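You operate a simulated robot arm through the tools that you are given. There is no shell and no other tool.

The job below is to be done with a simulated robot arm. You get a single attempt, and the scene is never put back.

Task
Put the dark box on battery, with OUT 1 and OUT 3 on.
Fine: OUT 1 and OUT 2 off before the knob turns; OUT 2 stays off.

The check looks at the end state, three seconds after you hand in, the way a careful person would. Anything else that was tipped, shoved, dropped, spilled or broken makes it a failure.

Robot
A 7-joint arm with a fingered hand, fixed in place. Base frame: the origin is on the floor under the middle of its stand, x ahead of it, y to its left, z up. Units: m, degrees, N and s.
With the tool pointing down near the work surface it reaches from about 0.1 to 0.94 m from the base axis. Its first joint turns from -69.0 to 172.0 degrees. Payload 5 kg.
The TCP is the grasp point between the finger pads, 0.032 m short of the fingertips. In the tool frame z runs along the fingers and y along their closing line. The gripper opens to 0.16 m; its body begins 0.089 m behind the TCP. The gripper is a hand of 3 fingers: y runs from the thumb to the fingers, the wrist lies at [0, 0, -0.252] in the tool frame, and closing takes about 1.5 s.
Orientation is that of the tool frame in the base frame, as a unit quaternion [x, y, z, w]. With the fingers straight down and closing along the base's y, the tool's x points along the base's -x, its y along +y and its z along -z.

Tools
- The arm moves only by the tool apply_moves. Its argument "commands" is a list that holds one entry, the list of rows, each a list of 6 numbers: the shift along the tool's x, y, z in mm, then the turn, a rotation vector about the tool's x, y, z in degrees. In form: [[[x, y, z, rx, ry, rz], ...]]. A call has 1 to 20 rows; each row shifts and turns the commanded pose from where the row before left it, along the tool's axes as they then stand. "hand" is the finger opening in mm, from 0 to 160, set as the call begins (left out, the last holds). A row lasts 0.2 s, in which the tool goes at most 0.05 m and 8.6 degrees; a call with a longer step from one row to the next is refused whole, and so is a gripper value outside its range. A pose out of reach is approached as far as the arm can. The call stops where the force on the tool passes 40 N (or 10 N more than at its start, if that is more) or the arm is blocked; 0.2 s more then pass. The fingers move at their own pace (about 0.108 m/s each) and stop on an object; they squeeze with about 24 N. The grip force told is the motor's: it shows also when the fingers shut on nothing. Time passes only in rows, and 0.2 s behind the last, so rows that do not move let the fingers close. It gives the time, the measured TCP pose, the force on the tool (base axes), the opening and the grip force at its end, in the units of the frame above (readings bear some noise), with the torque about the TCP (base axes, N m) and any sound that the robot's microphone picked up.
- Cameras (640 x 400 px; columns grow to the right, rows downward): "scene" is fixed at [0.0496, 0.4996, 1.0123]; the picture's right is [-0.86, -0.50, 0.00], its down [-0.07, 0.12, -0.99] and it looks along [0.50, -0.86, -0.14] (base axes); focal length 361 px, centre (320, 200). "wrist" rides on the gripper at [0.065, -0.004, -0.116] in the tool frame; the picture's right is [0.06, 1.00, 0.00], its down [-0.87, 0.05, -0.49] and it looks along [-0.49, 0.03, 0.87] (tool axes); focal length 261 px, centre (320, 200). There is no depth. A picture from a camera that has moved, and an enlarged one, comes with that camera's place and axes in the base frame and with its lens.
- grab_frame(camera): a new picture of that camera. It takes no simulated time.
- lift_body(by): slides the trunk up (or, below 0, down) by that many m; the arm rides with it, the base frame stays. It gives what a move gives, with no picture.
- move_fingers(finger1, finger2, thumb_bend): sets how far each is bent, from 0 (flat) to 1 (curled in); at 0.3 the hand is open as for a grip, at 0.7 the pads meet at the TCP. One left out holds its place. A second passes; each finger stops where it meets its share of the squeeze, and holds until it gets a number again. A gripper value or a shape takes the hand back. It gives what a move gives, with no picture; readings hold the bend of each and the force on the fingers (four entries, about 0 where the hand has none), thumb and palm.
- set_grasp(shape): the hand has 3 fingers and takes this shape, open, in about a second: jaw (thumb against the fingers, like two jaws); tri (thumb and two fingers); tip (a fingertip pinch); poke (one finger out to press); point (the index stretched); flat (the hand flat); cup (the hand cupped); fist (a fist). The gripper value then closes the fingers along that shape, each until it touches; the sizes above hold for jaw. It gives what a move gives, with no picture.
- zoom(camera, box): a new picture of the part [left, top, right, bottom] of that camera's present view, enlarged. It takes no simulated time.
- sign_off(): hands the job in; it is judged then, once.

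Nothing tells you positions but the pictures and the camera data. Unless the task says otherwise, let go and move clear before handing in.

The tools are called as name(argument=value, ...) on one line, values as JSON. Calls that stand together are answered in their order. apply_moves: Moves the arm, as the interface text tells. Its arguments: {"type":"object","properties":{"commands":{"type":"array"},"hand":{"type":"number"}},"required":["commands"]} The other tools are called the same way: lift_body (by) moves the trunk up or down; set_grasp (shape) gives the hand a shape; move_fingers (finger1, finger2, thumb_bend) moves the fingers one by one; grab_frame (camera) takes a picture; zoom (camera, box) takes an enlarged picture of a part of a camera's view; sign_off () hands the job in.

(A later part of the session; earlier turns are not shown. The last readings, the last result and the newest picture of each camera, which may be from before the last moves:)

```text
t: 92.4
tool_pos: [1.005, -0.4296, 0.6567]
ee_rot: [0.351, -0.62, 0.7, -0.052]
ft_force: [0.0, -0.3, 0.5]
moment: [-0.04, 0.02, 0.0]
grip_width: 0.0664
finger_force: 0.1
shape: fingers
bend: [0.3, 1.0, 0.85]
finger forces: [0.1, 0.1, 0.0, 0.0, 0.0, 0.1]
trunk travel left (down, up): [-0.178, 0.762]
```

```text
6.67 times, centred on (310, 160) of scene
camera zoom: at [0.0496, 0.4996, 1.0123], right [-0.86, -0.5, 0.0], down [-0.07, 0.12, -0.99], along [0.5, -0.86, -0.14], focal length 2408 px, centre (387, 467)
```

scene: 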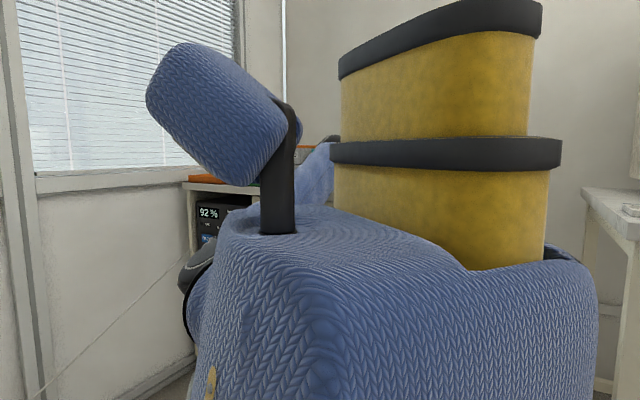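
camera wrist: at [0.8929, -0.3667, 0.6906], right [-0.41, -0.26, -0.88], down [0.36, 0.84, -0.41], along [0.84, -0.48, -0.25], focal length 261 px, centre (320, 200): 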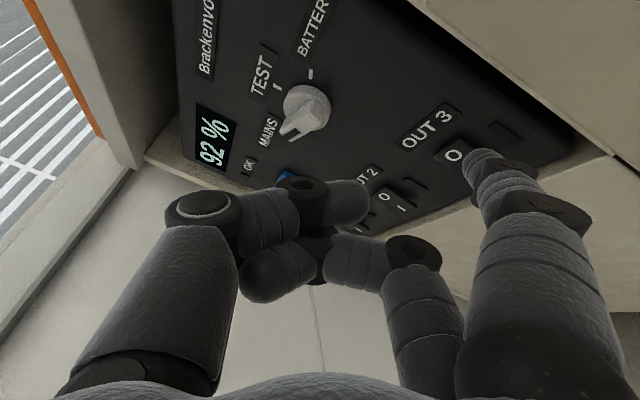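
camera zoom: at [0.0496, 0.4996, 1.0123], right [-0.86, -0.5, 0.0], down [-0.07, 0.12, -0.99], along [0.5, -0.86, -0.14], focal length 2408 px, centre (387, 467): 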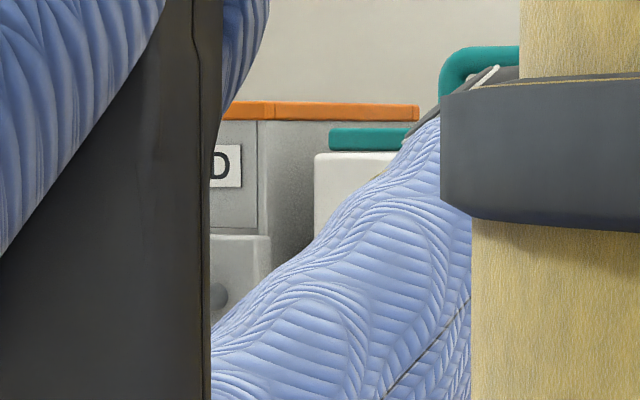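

Nothing on the counter appears to have moved. Before planning the turn, I'll zoom on the knob from the wrist camera to see its handle shape.

zoom(camera="wrist", box=[230, 50, 380, 150])

```text
4.00 times, centred on (305, 100) of wrist
camera zoom: at [0.8929, -0.3667, 0.6906], right [-0.41, -0.26, -0.88], down [0.36, 0.84, -0.41], along [0.84, -0.48, -0.25], focal length 1043 px, centre (380, 600)
```

zoom: 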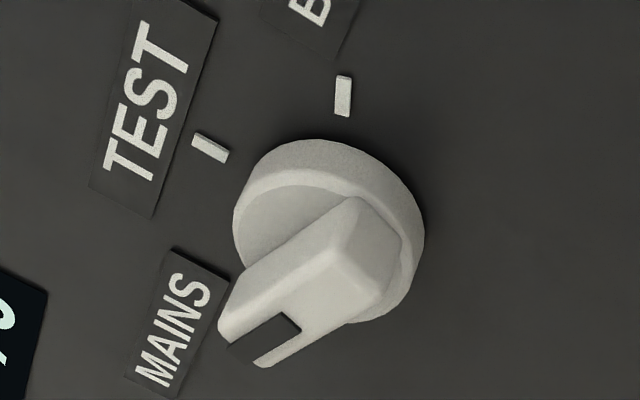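

The knob has a wide bar handle, about 15 mm wide with its pointer end about 25 mm from the centre, pointing to MAINS. I'll push it clockwise from below with the fingertip. First I'll ease back and across to the pointer's +x side, slowly.

apply_moves(commands=[[[-3.8, -1.7, -6.2, 0, 0, 0], [-3.8, -1.7, -6.2, 0, 0, 0], [-3.8, -1.7, -6.2, 0, 0, 0], [-3.8, -1.7, -6.2, 0, 0, 0], [-4, -6.8, 4.3, 0, 0, 0], [-4, -6.8, 4.3, 0, 0, 0], [-4, -6.8, 4.3, 0, 0, 0], [-4, -6.8, 4.3, 0, 0, 0], [-4, -6.8, 4.3, 0, 0, 0], [-4, -6.8, 4.3, 0, 0, 0], [0, 0, 0, 0, 0, 0], [0, 0, 0, 0, 0, 0]]])

grab_frame(camera="scene")

grab_frame(camera="wrist")

```text
t: 95.0
tool_pos: [1.046, -0.3931, 0.7038]
ee_rot: [0.351, -0.61, 0.709, -0.046]
ft_force: [-0.6, 0.6, -0.4]
moment: [0.02, -0.02, 0.0]
grip_width: 0.0666
finger_force: 0.0
shape: fingers
bend: [0.3, 1.0, 0.85]
finger forces: [0.0, 0.0, 0.1, 0.0, 0.0, 0.0]
trunk travel left (down, up): [-0.178, 0.762]
```

```text
taken
```

scene: 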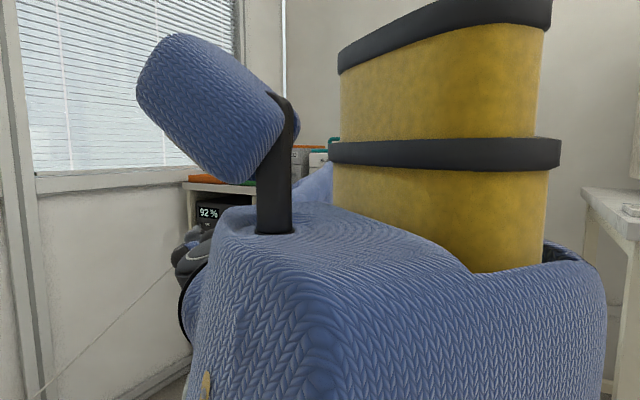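

```text
taken
camera wrist: at [0.9346, -0.3291, 0.7356], right [-0.41, -0.28, -0.87], down [0.36, 0.82, -0.44], along [0.84, -0.49, -0.24], focal length 261 px, centre (320, 200)
```

wrist: 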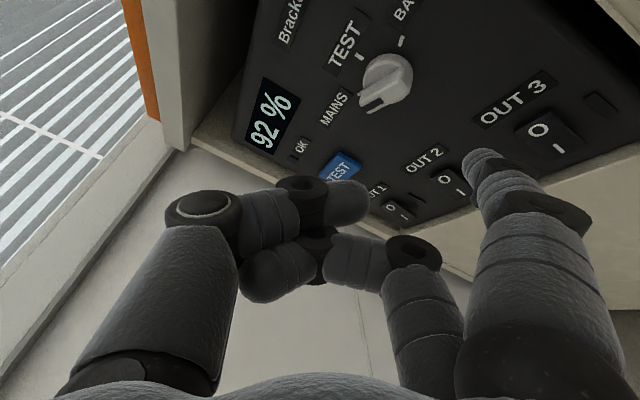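

The body is leaning back slightly, as it did before the last rocking. I'll freeze straight away.

move_fingers(finger1=0.3)

grab_frame(camera="scene")

```text
t: 96.0
tool_pos: [1.0466, -0.3934, 0.7038]
ee_rot: [0.352, -0.609, 0.709, -0.046]
ft_force: [-0.4, -0.6, 0.2]
moment: [-0.01, 0.0, -0.01]
grip_width: 0.0663
finger_force: 0.1
shape: fingers
bend: [0.3, 1.0, 0.85]
finger forces: [0.0, 0.0, 0.1, 0.0, 0.0, 0.1]
trunk travel left (down, up): [-0.178, 0.762]
```

```text
taken
```

scene: 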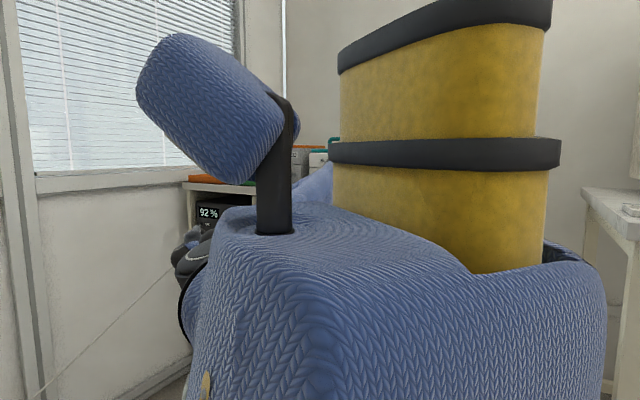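

It's static but leaning, with no force at the hand, so the elbow is probably pressing against something by the counter. I'll look closely there.

zoom(camera="scene", box=[280, 130, 345, 200])

zoom(camera="scene", box=[160, 170, 300, 290])

```text
5.71 times, centred on (312, 165) of scene
camera zoom: at [0.0496, 0.4996, 1.0123], right [-0.86, -0.5, 0.0], down [-0.07, 0.12, -0.99], along [0.5, -0.86, -0.14], focal length 2064 px, centre (363, 400)
```

zoom: 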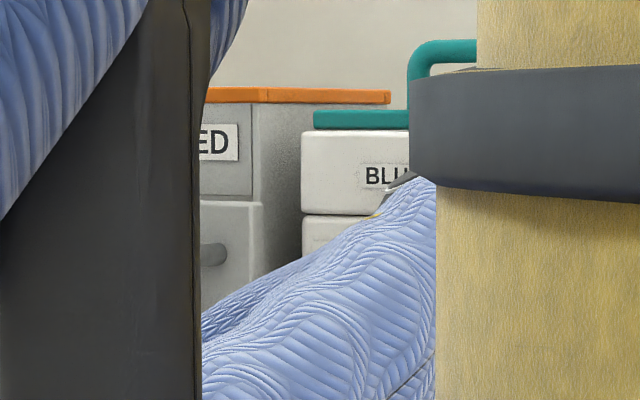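

```text
3.33 times, centred on (230, 230) of scene
camera zoom: at [0.0496, 0.4996, 1.0123], right [-0.86, -0.5, 0.0], down [-0.07, 0.12, -0.99], along [0.5, -0.86, -0.14], focal length 1204 px, centre (620, 100)
```

zoom: 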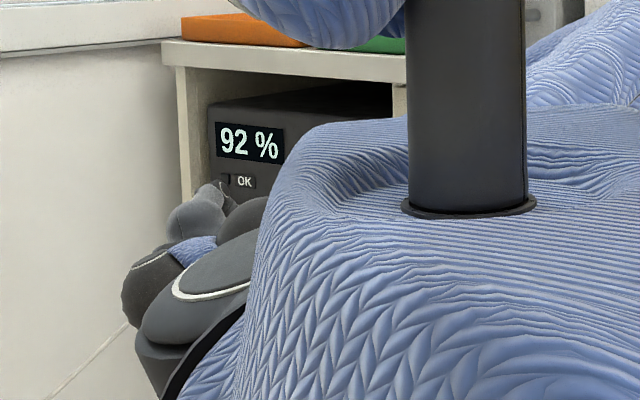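

The counter items are where they were, and the elbow looks clear of them. I'll continue very slowly, checking often, to bring the fingertip below and to the +x side of the pointer.

apply_moves(commands=[[[-2.3, -2.4, 6, 0, 0, 0], [-2.3, -2.4, 6, 0, 0, 0], [-2.3, -2.4, 6, 0, 0, 0], [-2.3, -2.4, 6, 0, 0, 0], [-2.3, -2.4, 6, 0, 0, 0], [0, 0, 0, 0, 0, 0], [0, 0, 0, 0, 0, 0]]])

grab_frame(camera="scene")

grab_frame(camera="wrist")

```text
t: 97.8
tool_pos: [1.0195, -0.4893, 0.6959]
ee_rot: [0.333, -0.626, 0.705, -0.019]
ft_force: [1.6, 2.7, 2.0]
moment: [0.09, 0.13, -0.26]
grip_width: 0.0663
finger_force: 0.0
shape: fingers
bend: [0.3, 1.0, 0.85]
finger forces: [0.0, 0.0, 0.1, 0.0, 0.0, 0.1]
trunk travel left (down, up): [-0.178, 0.762]
stopped in row 7: the arm was blocked; the commanded pose is now the measured one
```

```text
taken
```

scene: 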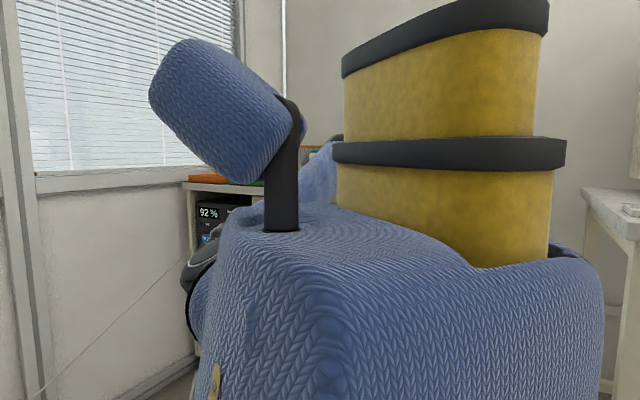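

```text
taken
camera wrist: at [0.913, -0.4168, 0.7297], right [-0.44, -0.24, -0.87], down [0.41, 0.8, -0.43], along [0.8, -0.55, -0.25], focal length 261 px, centre (320, 200)
```

wrist: 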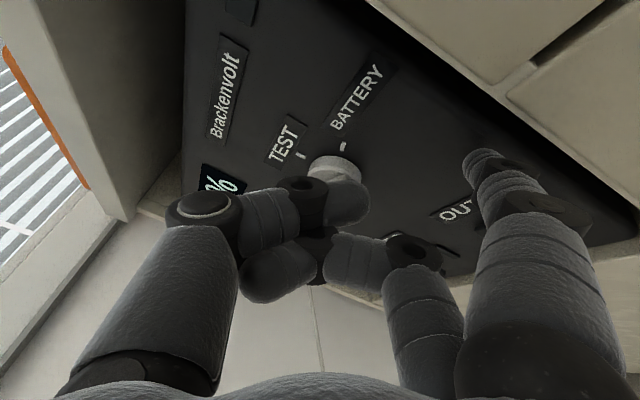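

It jumped again: the hand moved towards the panel. I'll freeze first.

move_fingers(finger1=0.3)

grab_frame(camera="scene")

grab_frame(camera="wrist")

```text
t: 98.1
tool_pos: [1.0416, -0.4686, 0.6889]
ee_rot: [0.337, -0.625, 0.703, -0.027]
ft_force: [0.6, 1.2, -1.0]
moment: [-0.05, -0.04, -0.16]
grip_width: 0.0664
finger_force: 0.1
shape: fingers
bend: [0.3, 1.0, 0.85]
finger forces: [0.0, 0.0, 0.1, 0.0, 0.1, 0.1]
trunk travel left (down, up): [-0.178, 0.762]
stopped: the arm was blocked; the commanded pose is now the measured one
```

```text
taken
```

scene: 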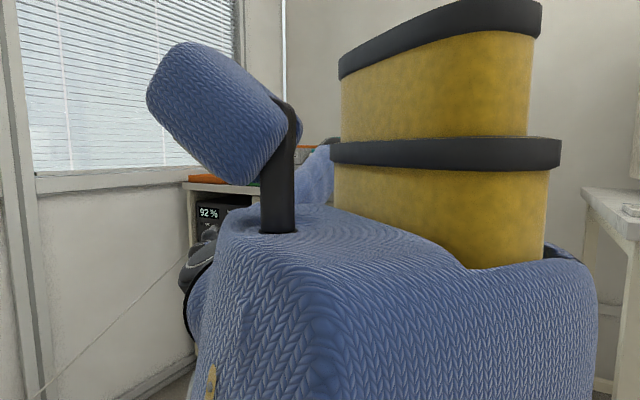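

```text
taken
camera wrist: at [0.9343, -0.3984, 0.7241], right [-0.43, -0.24, -0.87], down [0.4, 0.81, -0.43], along [0.81, -0.53, -0.25], focal length 261 px, centre (320, 200)
```

wrist: 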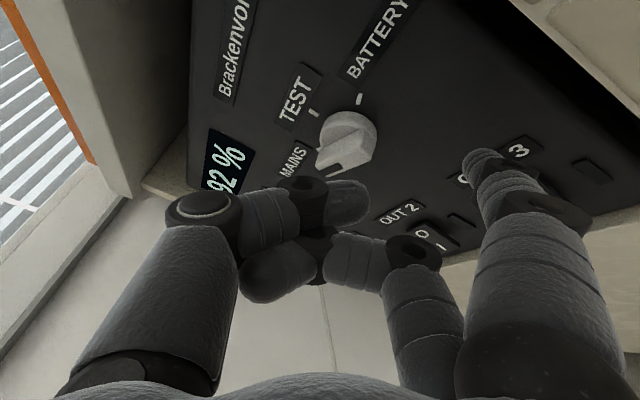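

The robot is upright again. The squarer hand angle seems to provoke the wobble, while the shallower angle I used for OUT 1 and OUT 2 was steady. I'll let it settle once more, then slowly yaw back to that angle, which also moves away from the panel.

move_fingers(finger1=0.3)

apply_moves(commands=[[[-6.7, -3.05, 0, 0.69, -1.52, -0.03], [-6.7, -3.05, 0, 0.69, -1.52, -0.03], [-6.7, -3.05, 0, 0.69, -1.52, -0.03], [-6.7, -3.05, 0, 0.69, -1.52, -0.03], [-6.7, -3.05, 0, 0.69, -1.52, -0.03], [-6.7, -3.05, 0, 0.69, -1.52, -0.03], [0, 0, 0, 0, 0, 0]]])

grab_frame(camera="scene")

```text
t: 99.1
tool_pos: [1.037, -0.472, 0.6901]
ee_rot: [0.335, -0.627, 0.703, -0.028]
ft_force: [-0.3, 1.1, -1.0]
moment: [0.0, 0.03, -0.01]
grip_width: 0.0664
finger_force: 0.0
shape: fingers
bend: [0.3, 1.0, 0.85]
finger forces: [0.0, 0.0, 0.0, 0.1, 0.1, 0.0]
trunk travel left (down, up): [-0.178, 0.762]
```

```text
t: 100.7
tool_pos: [1.0738, -0.4486, 0.6887]
ee_rot: [0.388, -0.598, 0.696, -0.088]
ft_force: [0.8, 0.0, -0.4]
moment: [0.0, 0.01, -0.01]
grip_width: 0.0664
finger_force: 0.1
shape: fingers
bend: [0.3, 1.0, 0.85]
finger forces: [0.1, 0.1, 0.1, 0.0, 0.1, 0.0]
trunk travel left (down, up): [-0.178, 0.762]
```

```text
taken
```

scene: 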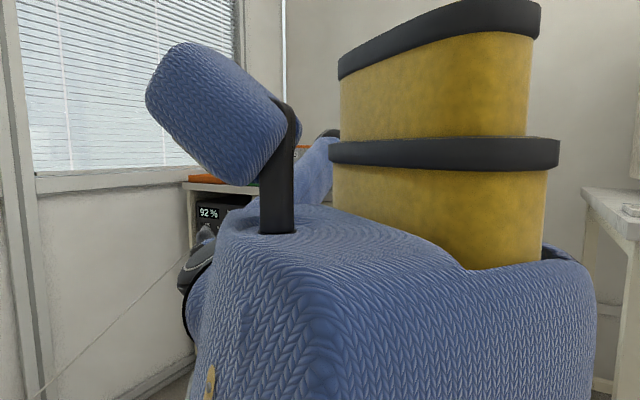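

Steady and neutral. I'll continue the yaw.

apply_moves(commands=[[[-6.7, -3.05, 0, 0.69, -1.52, -0.03], [-6.7, -3.05, 0, 0.69, -1.52, -0.03], [-6.7, -3.05, 0, 0.69, -1.52, -0.03], [-6.7, -3.05, 0, 0.69, -1.52, -0.03], [-6.7, -3.05, 0, 0.69, -1.52, -0.03], [-6.7, -3.05, 0, 0.69, -1.52, -0.03], [0, 0, 0, 0, 0, 0]]])

grab_frame(camera="scene")

grab_frame(camera="wrist")

```text
t: 102.3
tool_pos: [1.1057, -0.4169, 0.6875]
ee_rot: [0.44, -0.563, 0.684, -0.149]
ft_force: [0.0, -0.4, -1.2]
moment: [-0.01, 0.0, -0.03]
grip_width: 0.0665
finger_force: 0.1
shape: fingers
bend: [0.3, 1.0, 0.85]
finger forces: [0.0, 0.0, 0.1, 0.1, 0.0, 0.0]
trunk travel left (down, up): [-0.178, 0.762]
```

```text
taken
```

scene: 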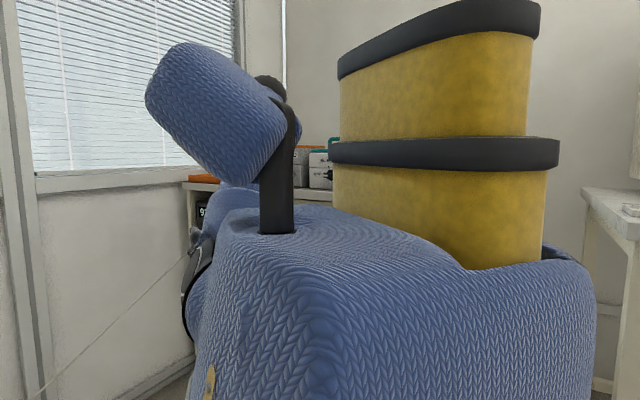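

```text
taken
camera wrist: at [0.9805, -0.388, 0.7216], right [-0.33, -0.37, -0.87], down [0.1, 0.9, -0.42], along [0.94, -0.22, -0.26], focal length 261 px, centre (320, 200)
```

wrist: 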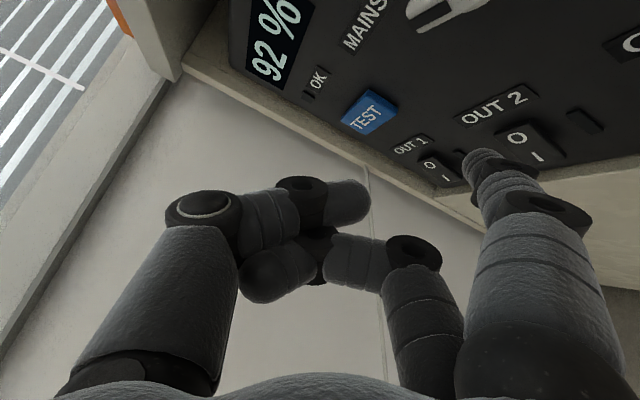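

Steady at the shallower angle. From this side it's better to push the handle's tail (its -x end) down and around towards +x, which turns the pointer clockwise to BATTERY. I'll raise the trunk 8 cm so the fingertip is at the tail's height without changing the arm's posture.

lift_body(by=0.08)

grab_frame(camera="wrist")

grab_frame(camera="scene")

```text
t: 103.5
tool_pos: [1.1061, -0.4177, 0.7656]
ee_rot: [0.441, -0.562, 0.684, -0.149]
ft_force: [-0.4, 0.3, -1.0]
moment: [-0.01, 0.0, 0.02]
grip_width: 0.0664
finger_force: 0.0
shape: fingers
bend: [0.3, 1.0, 0.85]
finger forces: [0.0, 0.1, 0.0, 0.0, 0.0, 0.0]
trunk travel left (down, up): [-0.258, 0.682]
```

```text
taken
camera wrist: at [0.9804, -0.3884, 0.8012], right [-0.33, -0.37, -0.87], down [0.1, 0.9, -0.42], along [0.94, -0.22, -0.26], focal length 261 px, centre (320, 200)
```

wrist: 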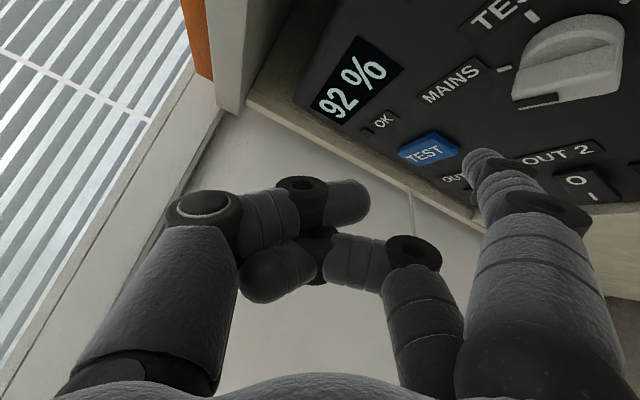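

```text
taken
```

scene: 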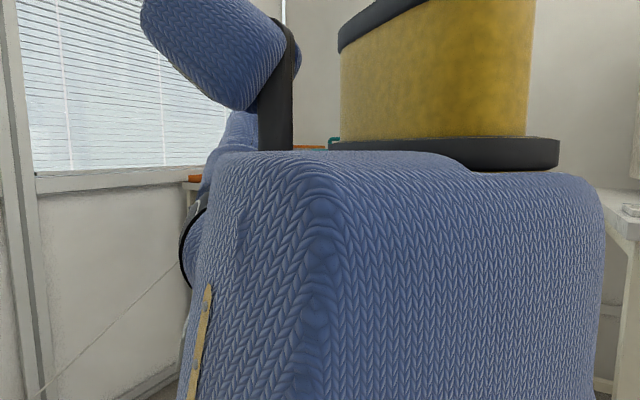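

Good, steady, and the knob is in view. I'll zoom to measure the tail end.

zoom(camera="wrist", box=[460, 0, 640, 120])

```text
3.33 times, centred on (550, 60) of wrist
camera zoom: at [0.9804, -0.3884, 0.8012], right [-0.33, -0.37, -0.87], down [0.1, 0.9, -0.42], along [0.94, -0.22, -0.26], focal length 869 px, centre (-447, 667)
```

zoom: 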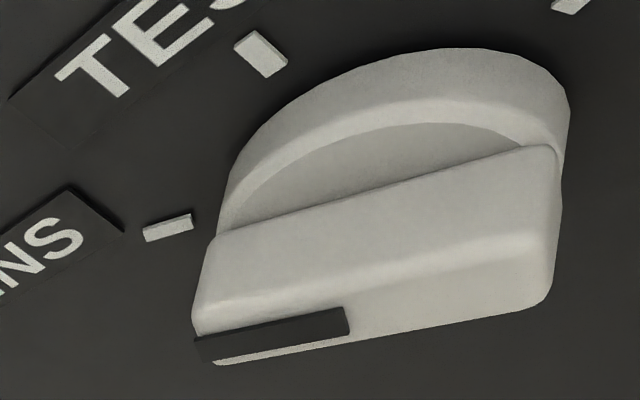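

The tail end of the handle is near (1.045–1.05, 0.665), the centre near (1.065, 0.673), and the pointer about 66° towards MAINS. I'll shift the finger in -x first, still off the panel.

apply_moves(commands=[[[3.4, 1.75, -4.63, 0, 0, 0], [3.4, 1.75, -4.63, 0, 0, 0], [3.4, 1.75, -4.63, 0, 0, 0], [3.4, 1.75, -4.63, 0, 0, 0], [0, 0, 0, 0, 0, 0]]])

grab_frame(camera="scene")

```text
t: 104.7
tool_pos: [1.0817, -0.4164, 0.7661]
ee_rot: [0.441, -0.562, 0.684, -0.149]
ft_force: [0.1, 0.1, -0.5]
moment: [0.0, -0.02, 0.0]
grip_width: 0.0661
finger_force: 0.1
shape: fingers
bend: [0.3, 1.0, 0.85]
finger forces: [0.0, 0.0, 0.0, 0.0, 0.0, 0.1]
trunk travel left (down, up): [-0.258, 0.682]
```

```text
taken
```

scene: 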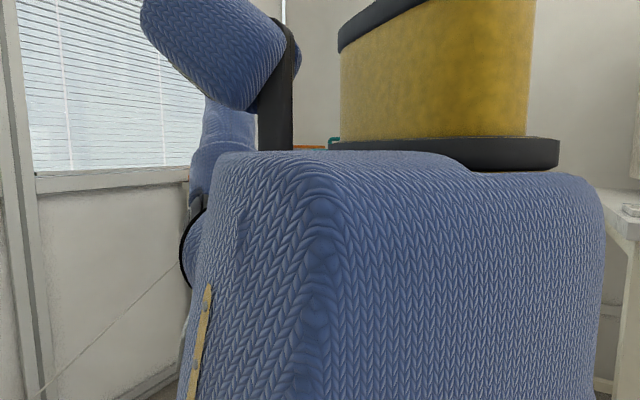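

Tracking is exact and the body is still. I'll continue across and then in towards the panel above the tail.

apply_moves(commands=[[[3.4, 1.75, -4.63, 0, 0, 0], [3.4, 1.75, -4.63, 0, 0, 0], [3.4, 1.75, -4.63, 0, 0, 0], [4, 1.9, 3.7, 0, 0, 0], [4, 1.9, 3.7, 0, 0, 0], [4, 1.9, 3.7, 0, 0, 0], [0, 0, 0, 0, 0, 0]]])

grab_frame(camera="scene")

grab_frame(camera="wrist")

```text
t: 106.2
tool_pos: [1.0635, -0.4345, 0.7646]
ee_rot: [0.441, -0.562, 0.684, -0.148]
ft_force: [0.1, 0.0, 0.2]
moment: [0.0, -0.03, -0.03]
grip_width: 0.066
finger_force: 0.1
shape: fingers
bend: [0.3, 1.0, 0.85]
finger forces: [0.0, 0.0, 0.0, 0.1, 0.0, 0.1]
trunk travel left (down, up): [-0.258, 0.682]
```

```text
taken
```

scene: 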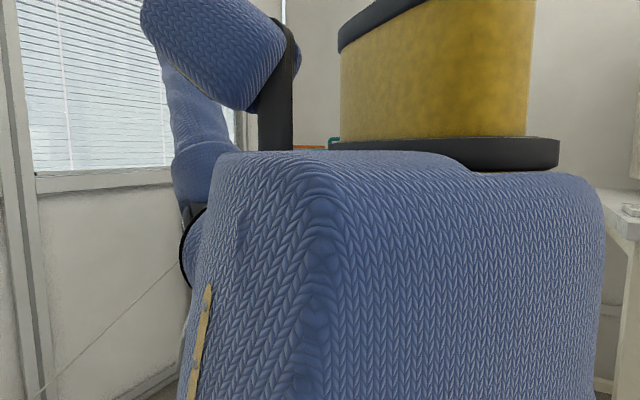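

```text
taken
camera wrist: at [0.9387, -0.4056, 0.8001], right [-0.33, -0.37, -0.87], down [0.1, 0.9, -0.42], along [0.94, -0.22, -0.26], focal length 261 px, centre (320, 200)
```

wrist: 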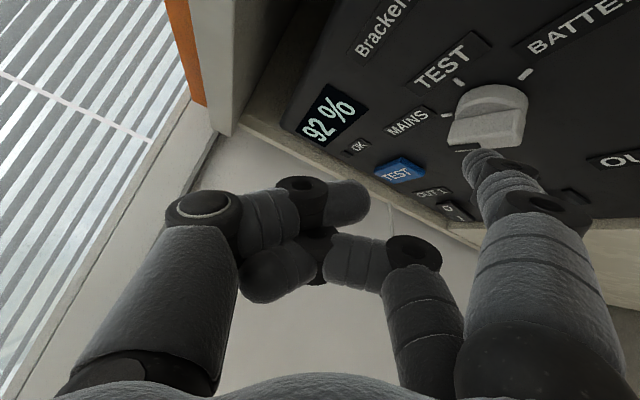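

Steady; the finger is just above and in front of the tail. I'll move in towards the panel.

apply_moves(commands=[[[4, 1.85, 3.63, 0, 0, 0], [4, 1.85, 3.63, 0, 0, 0], [4, 1.85, 3.63, 0, 0, 0], [4, 1.85, 3.63, 0, 0, 0], [4, 1.85, 3.63, 0, 0, 0], [0, 0, 0, 0, 0, 0]]])

zoom(camera="wrist", box=[400, 50, 640, 200])

grab_frame(camera="scene")

```text
t: 107.7
tool_pos: [1.0639, -0.4623, 0.7652]
ee_rot: [0.441, -0.562, 0.684, -0.149]
ft_force: [0.2, -0.2, 1.0]
moment: [-0.05, 0.04, -0.04]
grip_width: 0.0658
finger_force: 0.4
shape: fingers
bend: [0.3, 1.0, 0.85]
finger forces: [0.5, 0.1, 0.0, 0.0, 0.1, 0.0]
trunk travel left (down, up): [-0.258, 0.682]
```

```text
2.67 times, centred on (520, 125) of wrist
camera zoom: at [0.9389, -0.4347, 0.8006], right [-0.33, -0.37, -0.87], down [0.1, 0.9, -0.42], along [0.94, -0.22, -0.26], focal length 695 px, centre (-213, 400)
```

zoom: 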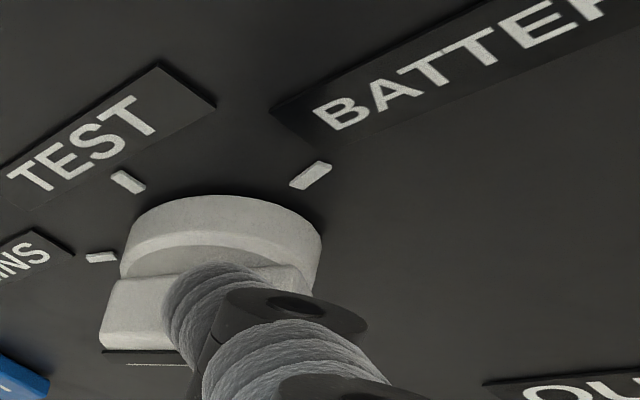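

```text
taken
```

scene: 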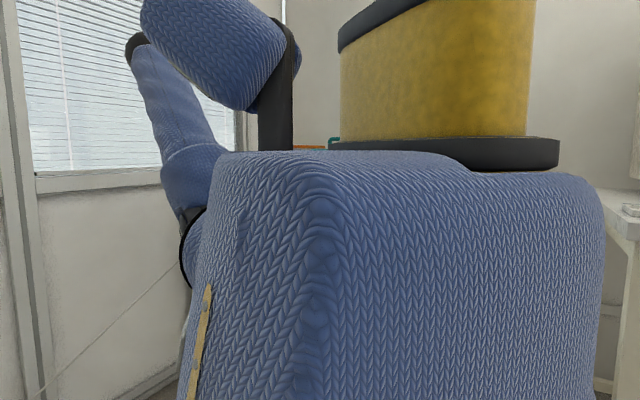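

The fingertip is at the disc's face level, just above the tail. I'll back off 1.5 mm and start pushing the tail down, in small steps.

apply_moves(commands=[[[-1.05, -0.5, -0.96, 0, 0, 0], [-3.2, 3.9, 1.6, 0, 0, 0], [-3.2, 3.9, 1.6, 0, 0, 0], [0, 0, 0, 0, 0, 0]]])

zoom(camera="wrist", box=[400, 50, 640, 200])

```text
t: 108.7
tool_pos: [1.0674, -0.4605, 0.7558]
ee_rot: [0.44, -0.563, 0.684, -0.149]
ft_force: [-2.1, 0.7, 0.8]
moment: [0.02, 0.12, -0.1]
grip_width: 0.0667
finger_force: 0.7
shape: fingers
bend: [0.3, 1.0, 0.85]
finger forces: [1.9, 0.0, 0.0, 0.0, 0.0, 0.1]
trunk travel left (down, up): [-0.258, 0.682]
```

```text
2.67 times, centred on (520, 125) of wrist
camera zoom: at [0.9424, -0.4319, 0.7905], right [-0.33, -0.37, -0.87], down [0.1, 0.9, -0.42], along [0.94, -0.22, -0.26], focal length 695 px, centre (-213, 400)
```

zoom: 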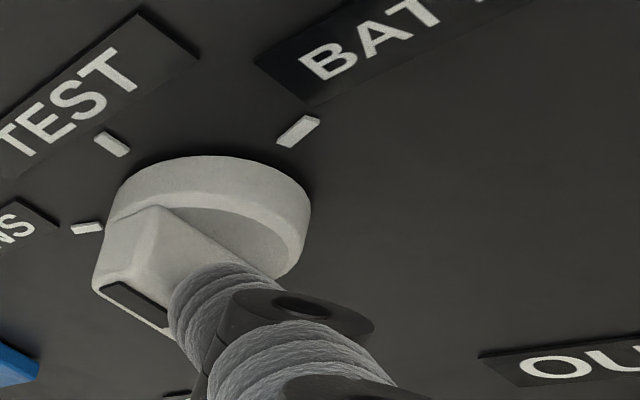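

The handle has moved; I'll zoom in to see which way before going on.

zoom(camera="wrist", box=[425, 90, 535, 190])

zoom(camera="scene", box=[185, 190, 265, 295])

```text
4.00 times, centred on (480, 140) of wrist
camera zoom: at [0.9424, -0.4319, 0.7905], right [-0.33, -0.37, -0.87], down [0.1, 0.9, -0.42], along [0.94, -0.22, -0.26], focal length 1043 px, centre (-320, 440)
```

zoom: 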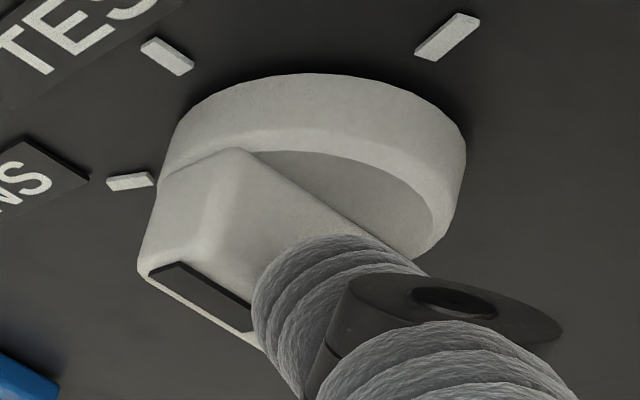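

```text
3.81 times, centred on (225, 242) of scene
camera zoom: at [0.0496, 0.4996, 1.0123], right [-0.86, -0.5, 0.0], down [-0.07, 0.12, -0.99], along [0.5, -0.86, -0.14], focal length 1376 px, centre (682, 38)
```

zoom: 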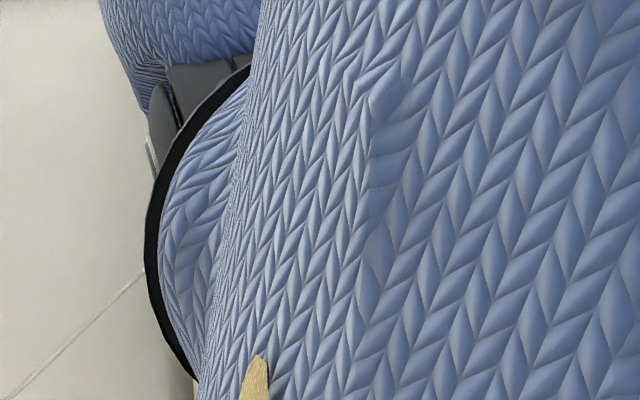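

The handle has swung from MAINS to roughly vertical, so the pointer is now near TEST, the right direction. The finger must move down beside the tail's lower half before pushing towards +x.

apply_moves(commands=[[[2.3, 1.2, -3.1, 0, 0, 0], [-2.35, 4.86, 0.1, 0, 0, 0], [-2.35, 4.86, 0.1, 0, 0, 0], [-2.35, 4.86, 0.1, 0, 0, 0], [-2.35, 4.86, 0.1, 0, 0, 0], [-2.35, 4.86, 0.1, 0, 0, 0], [0, 0, 0, 0, 0, 0]]])

zoom(camera="wrist", box=[400, 60, 560, 190])

grab_frame(camera="scene")

```text
t: 110.2
tool_pos: [1.0642, -0.4624, 0.729]
ee_rot: [0.441, -0.563, 0.684, -0.148]
ft_force: [0.0, 0.0, -0.1]
moment: [-0.01, 0.0, 0.02]
grip_width: 0.0665
finger_force: 0.1
shape: fingers
bend: [0.3, 1.0, 0.85]
finger forces: [0.0, 0.1, 0.1, 0.0, 0.0, 0.0]
trunk travel left (down, up): [-0.258, 0.682]
```

```text
3.08 times, centred on (480, 125) of wrist
camera zoom: at [0.9378, -0.4331, 0.7632], right [-0.33, -0.37, -0.87], down [0.1, 0.9, -0.42], along [0.94, -0.22, -0.26], focal length 802 px, centre (-172, 431)
```

zoom: 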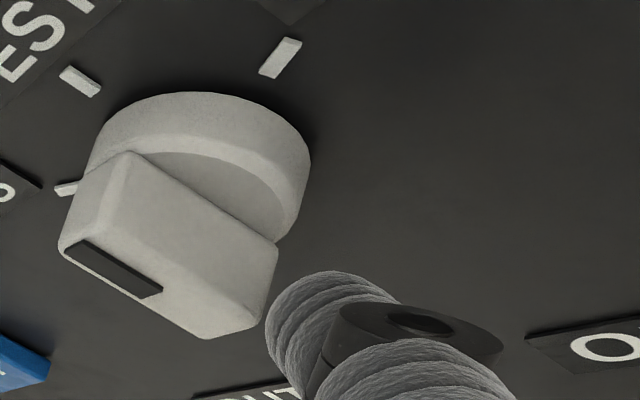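

```text
taken
```

scene: 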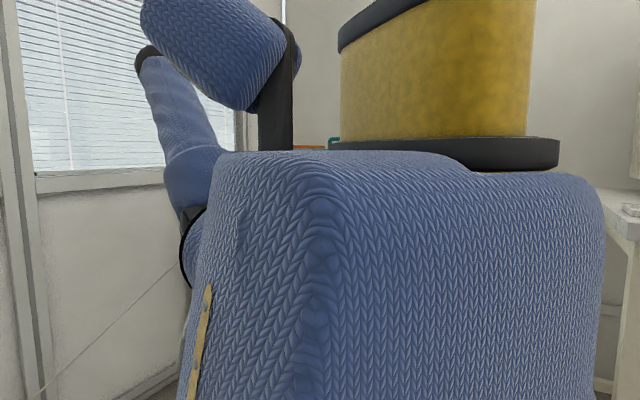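

The pointer is vertical (TEST) and the finger is just below the tail's end on the -x side. I'll go slightly deeper, up a little, and push the tail towards +x.

apply_moves(commands=[[[2.8, 1.3, 2.55, 0, 0, 0], [1.74, -3.6, -0.1, 0, 0, 0], [-2.84, -1.46, 3.85, 0, 0, 0], [-2.15, 1.37, 1.67, 0, 0, 0], [0, 0, 0, 0, 0, 0]]])

zoom(camera="wrist", box=[400, 60, 560, 190])

```text
t: 111.5
tool_pos: [1.0696, -0.4656, 0.7304]
ee_rot: [0.441, -0.562, 0.684, -0.148]
ft_force: [-1.3, 1.1, -0.4]
moment: [-0.02, 0.09, -0.05]
grip_width: 0.0663
finger_force: 0.9
shape: fingers
bend: [0.3, 1.0, 0.85]
finger forces: [1.2, 0.0, 0.0, 0.1, 0.0, 0.0]
trunk travel left (down, up): [-0.258, 0.682]
```

```text
3.08 times, centred on (480, 125) of wrist
camera zoom: at [0.9447, -0.4367, 0.7654], right [-0.33, -0.37, -0.87], down [0.1, 0.9, -0.42], along [0.94, -0.22, -0.26], focal length 802 px, centre (-172, 431)
```

zoom: 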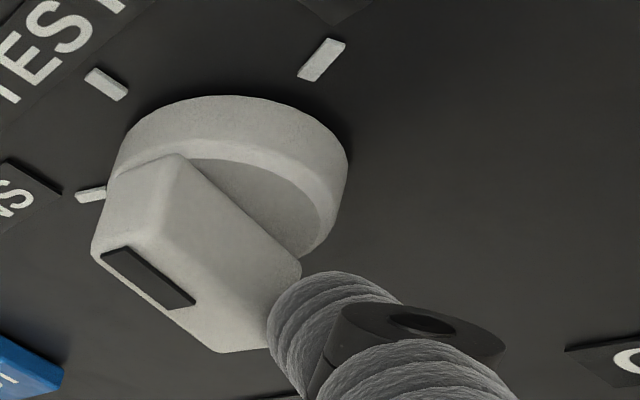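

There's contact with the tail and the handle is starting to turn. I'll continue pushing along the arc.

apply_moves(commands=[[[-2.54, 0.94, 2.31, 0, 0, 0], [-2.54, 0.94, 2.31, 0, 0, 0], [-2.31, -0.29, 2.68, 0, 0, 0], [-2.31, -0.29, 2.68, 0, 0, 0], [0, 0, 0, 0, 0, 0]]])

zoom(camera="wrist", box=[400, 60, 560, 190])

```text
t: 112.7
tool_pos: [1.0823, -0.465, 0.725]
ee_rot: [0.441, -0.562, 0.684, -0.149]
ft_force: [0.2, 0.0, 0.5]
moment: [0.0, 0.05, 0.02]
grip_width: 0.0664
finger_force: 0.1
shape: fingers
bend: [0.3, 1.0, 0.85]
finger forces: [0.3, 0.0, 0.0, 0.0, 0.0, 0.0]
trunk travel left (down, up): [-0.258, 0.682]
```

```text
3.08 times, centred on (480, 125) of wrist
camera zoom: at [0.9576, -0.4367, 0.7597], right [-0.33, -0.37, -0.87], down [0.1, 0.9, -0.42], along [0.94, -0.22, -0.26], focal length 802 px, centre (-172, 431)
```

zoom: 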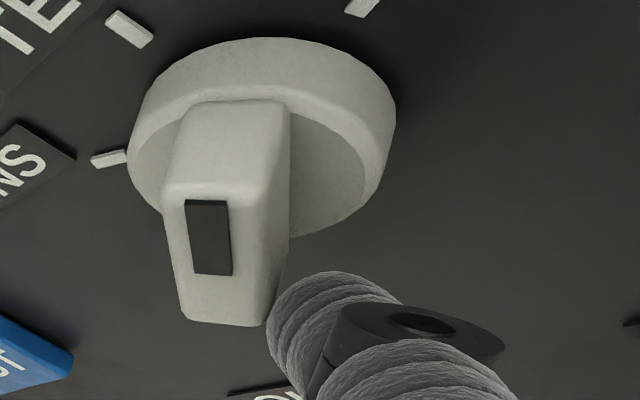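

The handle is about 40° past TEST, heading for BATTERY. I'll keep pushing the tail round.

apply_moves(commands=[[[-1.55, -0.97, 2.19, 0, 0, 0], [-1.55, -0.97, 2.19, 0, 0, 0], [-1.4, -1.4, 2.2, 0, 0, 0], [0, 0, 0, 0, 0, 0]]])

zoom(camera="wrist", box=[400, 40, 560, 190])

```text
t: 113.7
tool_pos: [1.0918, -0.4651, 0.7261]
ee_rot: [0.44, -0.562, 0.684, -0.149]
ft_force: [0.3, -0.1, 0.2]
moment: [-0.03, -0.01, -0.01]
grip_width: 0.0665
finger_force: 0.2
shape: fingers
bend: [0.3, 1.0, 0.85]
finger forces: [0.0, 0.0, 0.0, 0.1, 0.0, 0.0]
trunk travel left (down, up): [-0.258, 0.682]
```

```text
2.67 times, centred on (480, 115) of wrist
camera zoom: at [0.9674, -0.4368, 0.761], right [-0.33, -0.37, -0.87], down [0.1, 0.9, -0.42], along [0.94, -0.22, -0.26], focal length 695 px, centre (-107, 427)
```

zoom: 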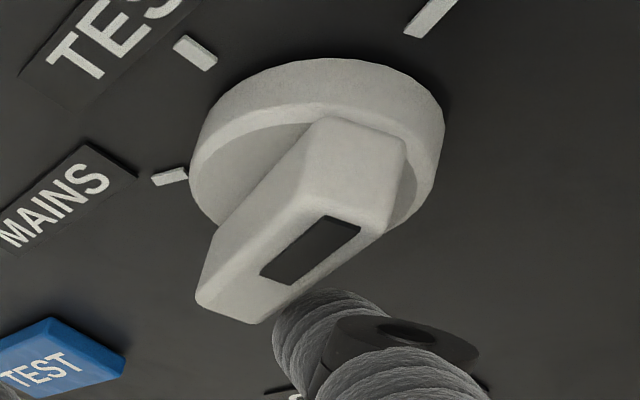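

The pointer now lines up with the BATTERY tick, about 67°, and the finger is unloaded. I'll withdraw and look at the panel.

apply_moves(commands=[[[0, 2.5, 0, 0, 0, 0], [-4, -1.85, -3.63, 0, 0, 0], [-4, -1.85, -3.63, 0, 0, 0], [-4, -1.85, -3.63, 0, 0, 0], [-4, -1.85, -3.63, 0, 0, 0], [-4, -1.85, -3.63, 0, 0, 0], [-4, -1.85, -3.63, 0, 0, 0], [-4, -1.85, -3.63, 0, 0, 0], [-4, -1.85, -3.63, 0, 0, 0], [-4, -1.85, -3.63, 0, 0, 0], [0, 0, 0, 0, 0, 0]]])

grab_frame(camera="wrist")

zoom(camera="wrist", box=[340, 0, 640, 190])

grab_frame(camera="scene")

```text
t: 116.0
tool_pos: [1.0905, -0.4154, 0.7236]
ee_rot: [0.44, -0.563, 0.683, -0.148]
ft_force: [0.0, -0.3, -0.6]
moment: [0.01, 0.0, 0.02]
grip_width: 0.0665
finger_force: 0.1
shape: fingers
bend: [0.3, 1.0, 0.85]
finger forces: [0.0, 0.0, 0.0, 0.1, 0.0, 0.0]
trunk travel left (down, up): [-0.258, 0.682]
```

```text
taken
camera wrist: at [0.9653, -0.3865, 0.7592], right [-0.33, -0.37, -0.87], down [0.1, 0.9, -0.42], along [0.94, -0.22, -0.26], focal length 261 px, centre (320, 200)
```

wrist: 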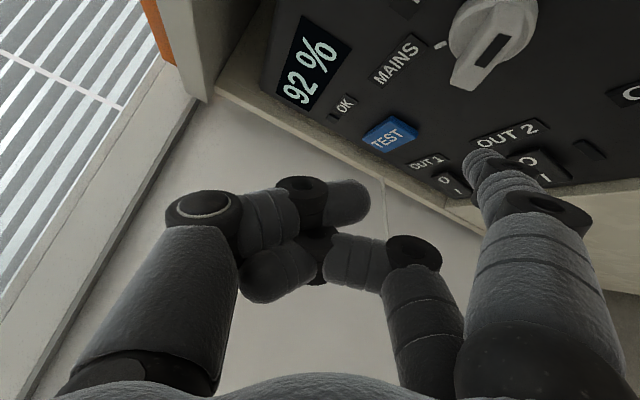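

```text
2.11 times, centred on (490, 95) of wrist
camera zoom: at [0.9653, -0.3865, 0.7592], right [-0.33, -0.37, -0.87], down [0.1, 0.9, -0.42], along [0.94, -0.22, -0.26], focal length 549 px, centre (-38, 421)
```

zoom: 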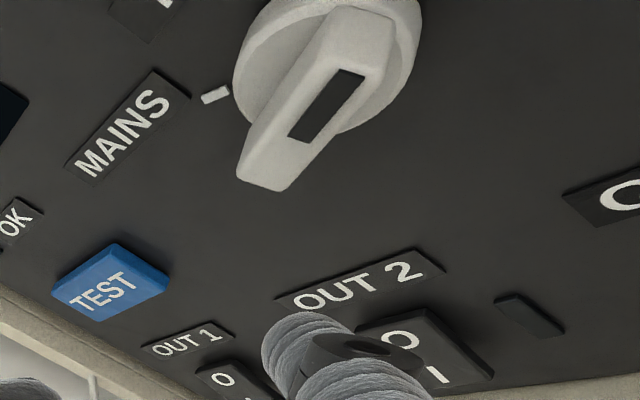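

```text
taken
```

scene: 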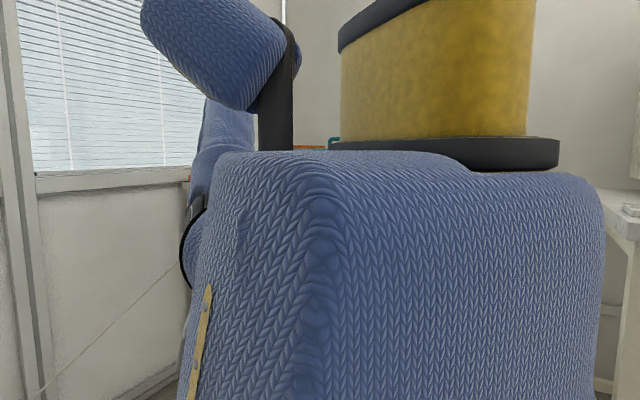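

The knob is on BATTERY and the robot is steady. Now OUT 1 has to go on via its I end, so I'll lower the trunk and slide across slowly.

lift_body(by=-0.113)

grab_frame(camera="scene")

```text
t: 117.5
tool_pos: [1.09, -0.416, 0.6123]
ee_rot: [0.44, -0.562, 0.684, -0.148]
ft_force: [0.2, -1.6, 0.1]
moment: [0.0, 0.03, -0.04]
grip_width: 0.0664
finger_force: 0.2
shape: fingers
bend: [0.3, 1.0, 0.85]
finger forces: [0.0, 0.0, 0.0, 0.0, 0.1, 0.0]
trunk travel left (down, up): [-0.145, 0.795]
```

```text
taken
```

scene: 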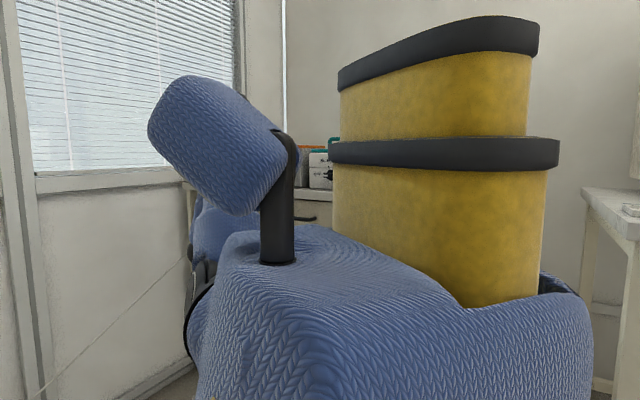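

apply_moves(commands=[[[-6.44, -1.18, 7.67, 0, 0, 0], [-6.44, -1.18, 7.67, 0, 0, 0], [-6.44, -1.18, 7.67, 0, 0, 0], [-6.44, -1.18, 7.67, 0, 0, 0], [-6.44, -1.18, 7.67, 0, 0, 0], [-6.44, -1.18, 7.67, 0, 0, 0], [-6.44, -1.18, 7.67, 0, 0, 0], [0, 0, 0, 0, 0, 0], [0, 0, 0, 0, 0, 0]]])

grab_frame(camera="scene")

```text
t: 119.5
tool_pos: [1.1587, -0.415, 0.599]
ee_rot: [0.44, -0.563, 0.683, -0.148]
ft_force: [0.1, 0.0, -0.1]
moment: [0.04, -0.02, 0.04]
grip_width: 0.0664
finger_force: 0.0
shape: fingers
bend: [0.3, 1.0, 0.85]
finger forces: [0.0, 0.0, 0.1, 0.0, 0.0, 0.0]
trunk travel left (down, up): [-0.145, 0.795]
```

```text
taken
```

scene: 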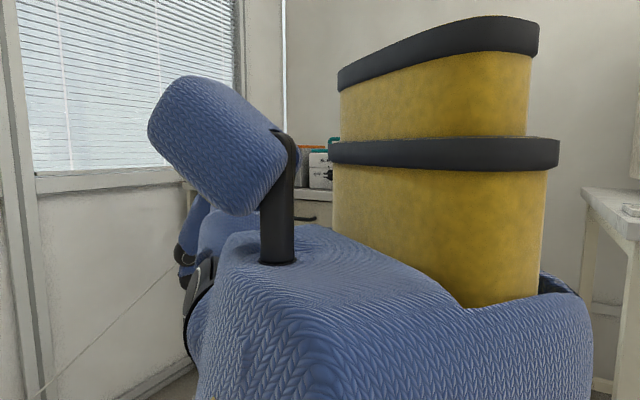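

Steady and accurate. I'll continue to OUT 1.

apply_moves(commands=[[[-6.44, -1.18, 7.67, 0, 0, 0], [-6.44, -1.18, 7.67, 0, 0, 0], [-6.44, -1.18, 7.67, 0, 0, 0], [-6.44, -1.18, 7.67, 0, 0, 0], [0, 0, 0, 0, 0, 0], [-6.44, -1.18, 7.67, 0, 0, 0], [-6.44, -1.18, 7.67, 0, 0, 0], [-6.44, -1.18, 7.67, 0, 0, 0], [-6.44, -1.18, 7.67, 0, 0, 0], [0, 0, 0, 0, 0, 0], [0, 0, 0, 0, 0, 0]]])

grab_frame(camera="wrist")

grab_frame(camera="scene")

```text
t: 121.9
tool_pos: [1.2403, -0.4159, 0.5831]
ee_rot: [0.441, -0.562, 0.684, -0.148]
ft_force: [0.0, -0.4, 0.1]
moment: [0.0, -0.01, 0.03]
grip_width: 0.0663
finger_force: 0.1
shape: fingers
bend: [0.3, 1.0, 0.85]
finger forces: [0.0, 0.0, 0.1, 0.0, 0.1, 0.1]
trunk travel left (down, up): [-0.145, 0.795]
```

```text
taken
camera wrist: at [1.1155, -0.3877, 0.6188], right [-0.33, -0.37, -0.87], down [0.1, 0.9, -0.42], along [0.94, -0.22, -0.26], focal length 261 px, centre (320, 200)
```

wrist: 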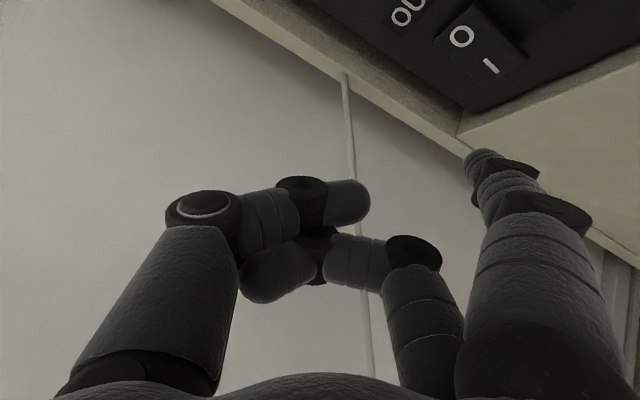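

```text
taken
```

scene: 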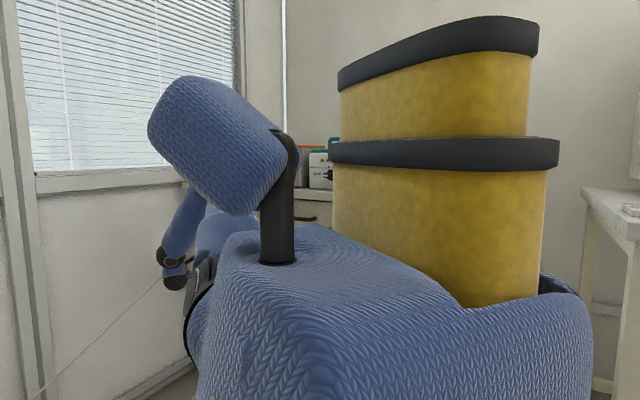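

OUT 1's I end is straight ahead. I'll approach it slowly along -y.

apply_moves(commands=[[[3.5, 1.62, 3.19, 0, 0, 0], [3.5, 1.62, 3.19, 0, 0, 0], [3.5, 1.62, 3.19, 0, 0, 0], [3.5, 1.62, 3.19, 0, 0, 0], [3.5, 1.62, 3.19, 0, 0, 0], [3.5, 1.62, 3.19, 0, 0, 0], [3.5, 1.62, 3.19, 0, 0, 0], [3.5, 1.62, 3.19, 0, 0, 0], [3.5, 1.62, 3.19, 0, 0, 0], [0, 0, 0, 0, 0, 0]]])

zoom(camera="wrist", box=[380, 40, 620, 190])

```text
t: 124.1
tool_pos: [1.2394, -0.4624, 0.584]
ee_rot: [0.44, -0.562, 0.684, -0.149]
ft_force: [0.0, 0.3, 0.0]
moment: [-0.03, 0.04, 0.01]
grip_width: 0.0665
finger_force: 0.0
shape: fingers
bend: [0.3, 1.0, 0.85]
finger forces: [0.1, 0.0, 0.1, 0.0, 0.0, 0.1]
trunk travel left (down, up): [-0.145, 0.795]
```

```text
2.67 times, centred on (500, 115) of wrist
camera zoom: at [1.1139, -0.4336, 0.6185], right [-0.33, -0.37, -0.87], down [0.1, 0.9, -0.42], along [0.94, -0.22, -0.26], focal length 695 px, centre (-160, 427)
```

zoom: 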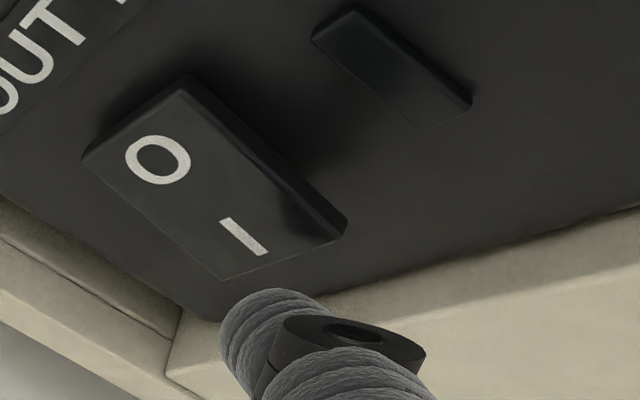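

apply_moves(commands=[[[2.1, 0.7, 1.9, 0, 0, 0], [2.1, 0.7, 1.9, 0, 0, 0], [2.1, 0.7, 1.9, 0, 0, 0], [2.1, 0.7, 1.9, 0, 0, 0], [1.4, 0.6, 1.3, 0, 0, 0], [0, 0, 0, 0, 0, 0]]])

zoom(camera="wrist", box=[380, 40, 620, 190])

```text
t: 125.5
tool_pos: [1.2393, -0.475, 0.5836]
ee_rot: [0.441, -0.562, 0.684, -0.149]
ft_force: [-0.4, 0.4, 0.2]
moment: [0.07, 0.01, -0.06]
grip_width: 0.0662
finger_force: 0.8
shape: fingers
bend: [0.3, 1.0, 0.85]
finger forces: [0.7, 0.0, 0.0, 0.0, 0.1, 0.1]
trunk travel left (down, up): [-0.145, 0.795]
```

```text
2.67 times, centred on (500, 115) of wrist
camera zoom: at [1.1137, -0.4463, 0.6187], right [-0.33, -0.37, -0.87], down [0.1, 0.9, -0.42], along [0.94, -0.22, -0.26], focal length 695 px, centre (-160, 427)
```

zoom: 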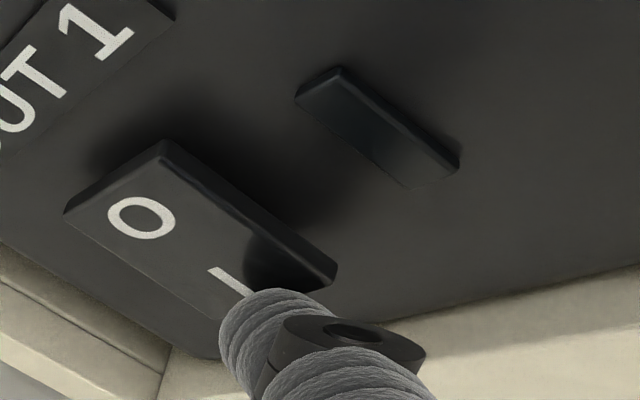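

Contact is on the I end. I'll press in.

apply_moves(commands=[[[1.4, 0.62, 1.28, 0, 0, 0], [1.4, 0.62, 1.28, 0, 0, 0], [1.4, 0.62, 1.28, 0, 0, 0], [0, 0, 0, 0, 0, 0]]])

zoom(camera="wrist", box=[380, 40, 620, 190])

```text
t: 126.5
tool_pos: [1.2389, -0.4809, 0.5845]
ee_rot: [0.44, -0.563, 0.684, -0.149]
ft_force: [-0.4, 6.6, -1.3]
moment: [0.55, 0.01, -0.15]
grip_width: 0.0663
finger_force: 3.4
shape: fingers
bend: [0.3, 1.0, 0.85]
finger forces: [6.9, 0.1, 0.0, 0.1, 0.0, 0.0]
trunk travel left (down, up): [-0.145, 0.795]
```

```text
2.67 times, centred on (500, 115) of wrist
camera zoom: at [1.1141, -0.4521, 0.619], right [-0.33, -0.37, -0.87], down [0.1, 0.9, -0.42], along [0.94, -0.22, -0.26], focal length 695 px, centre (-160, 427)
```

zoom: 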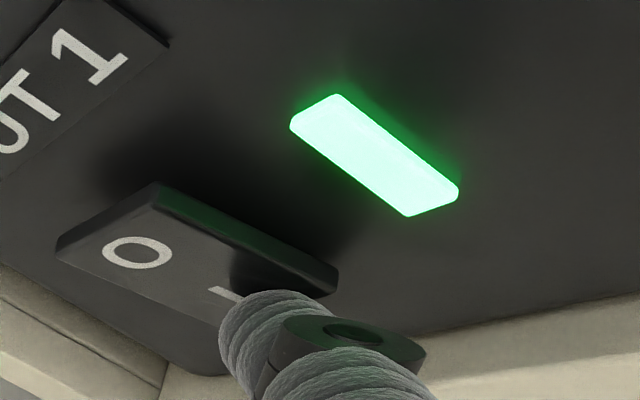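

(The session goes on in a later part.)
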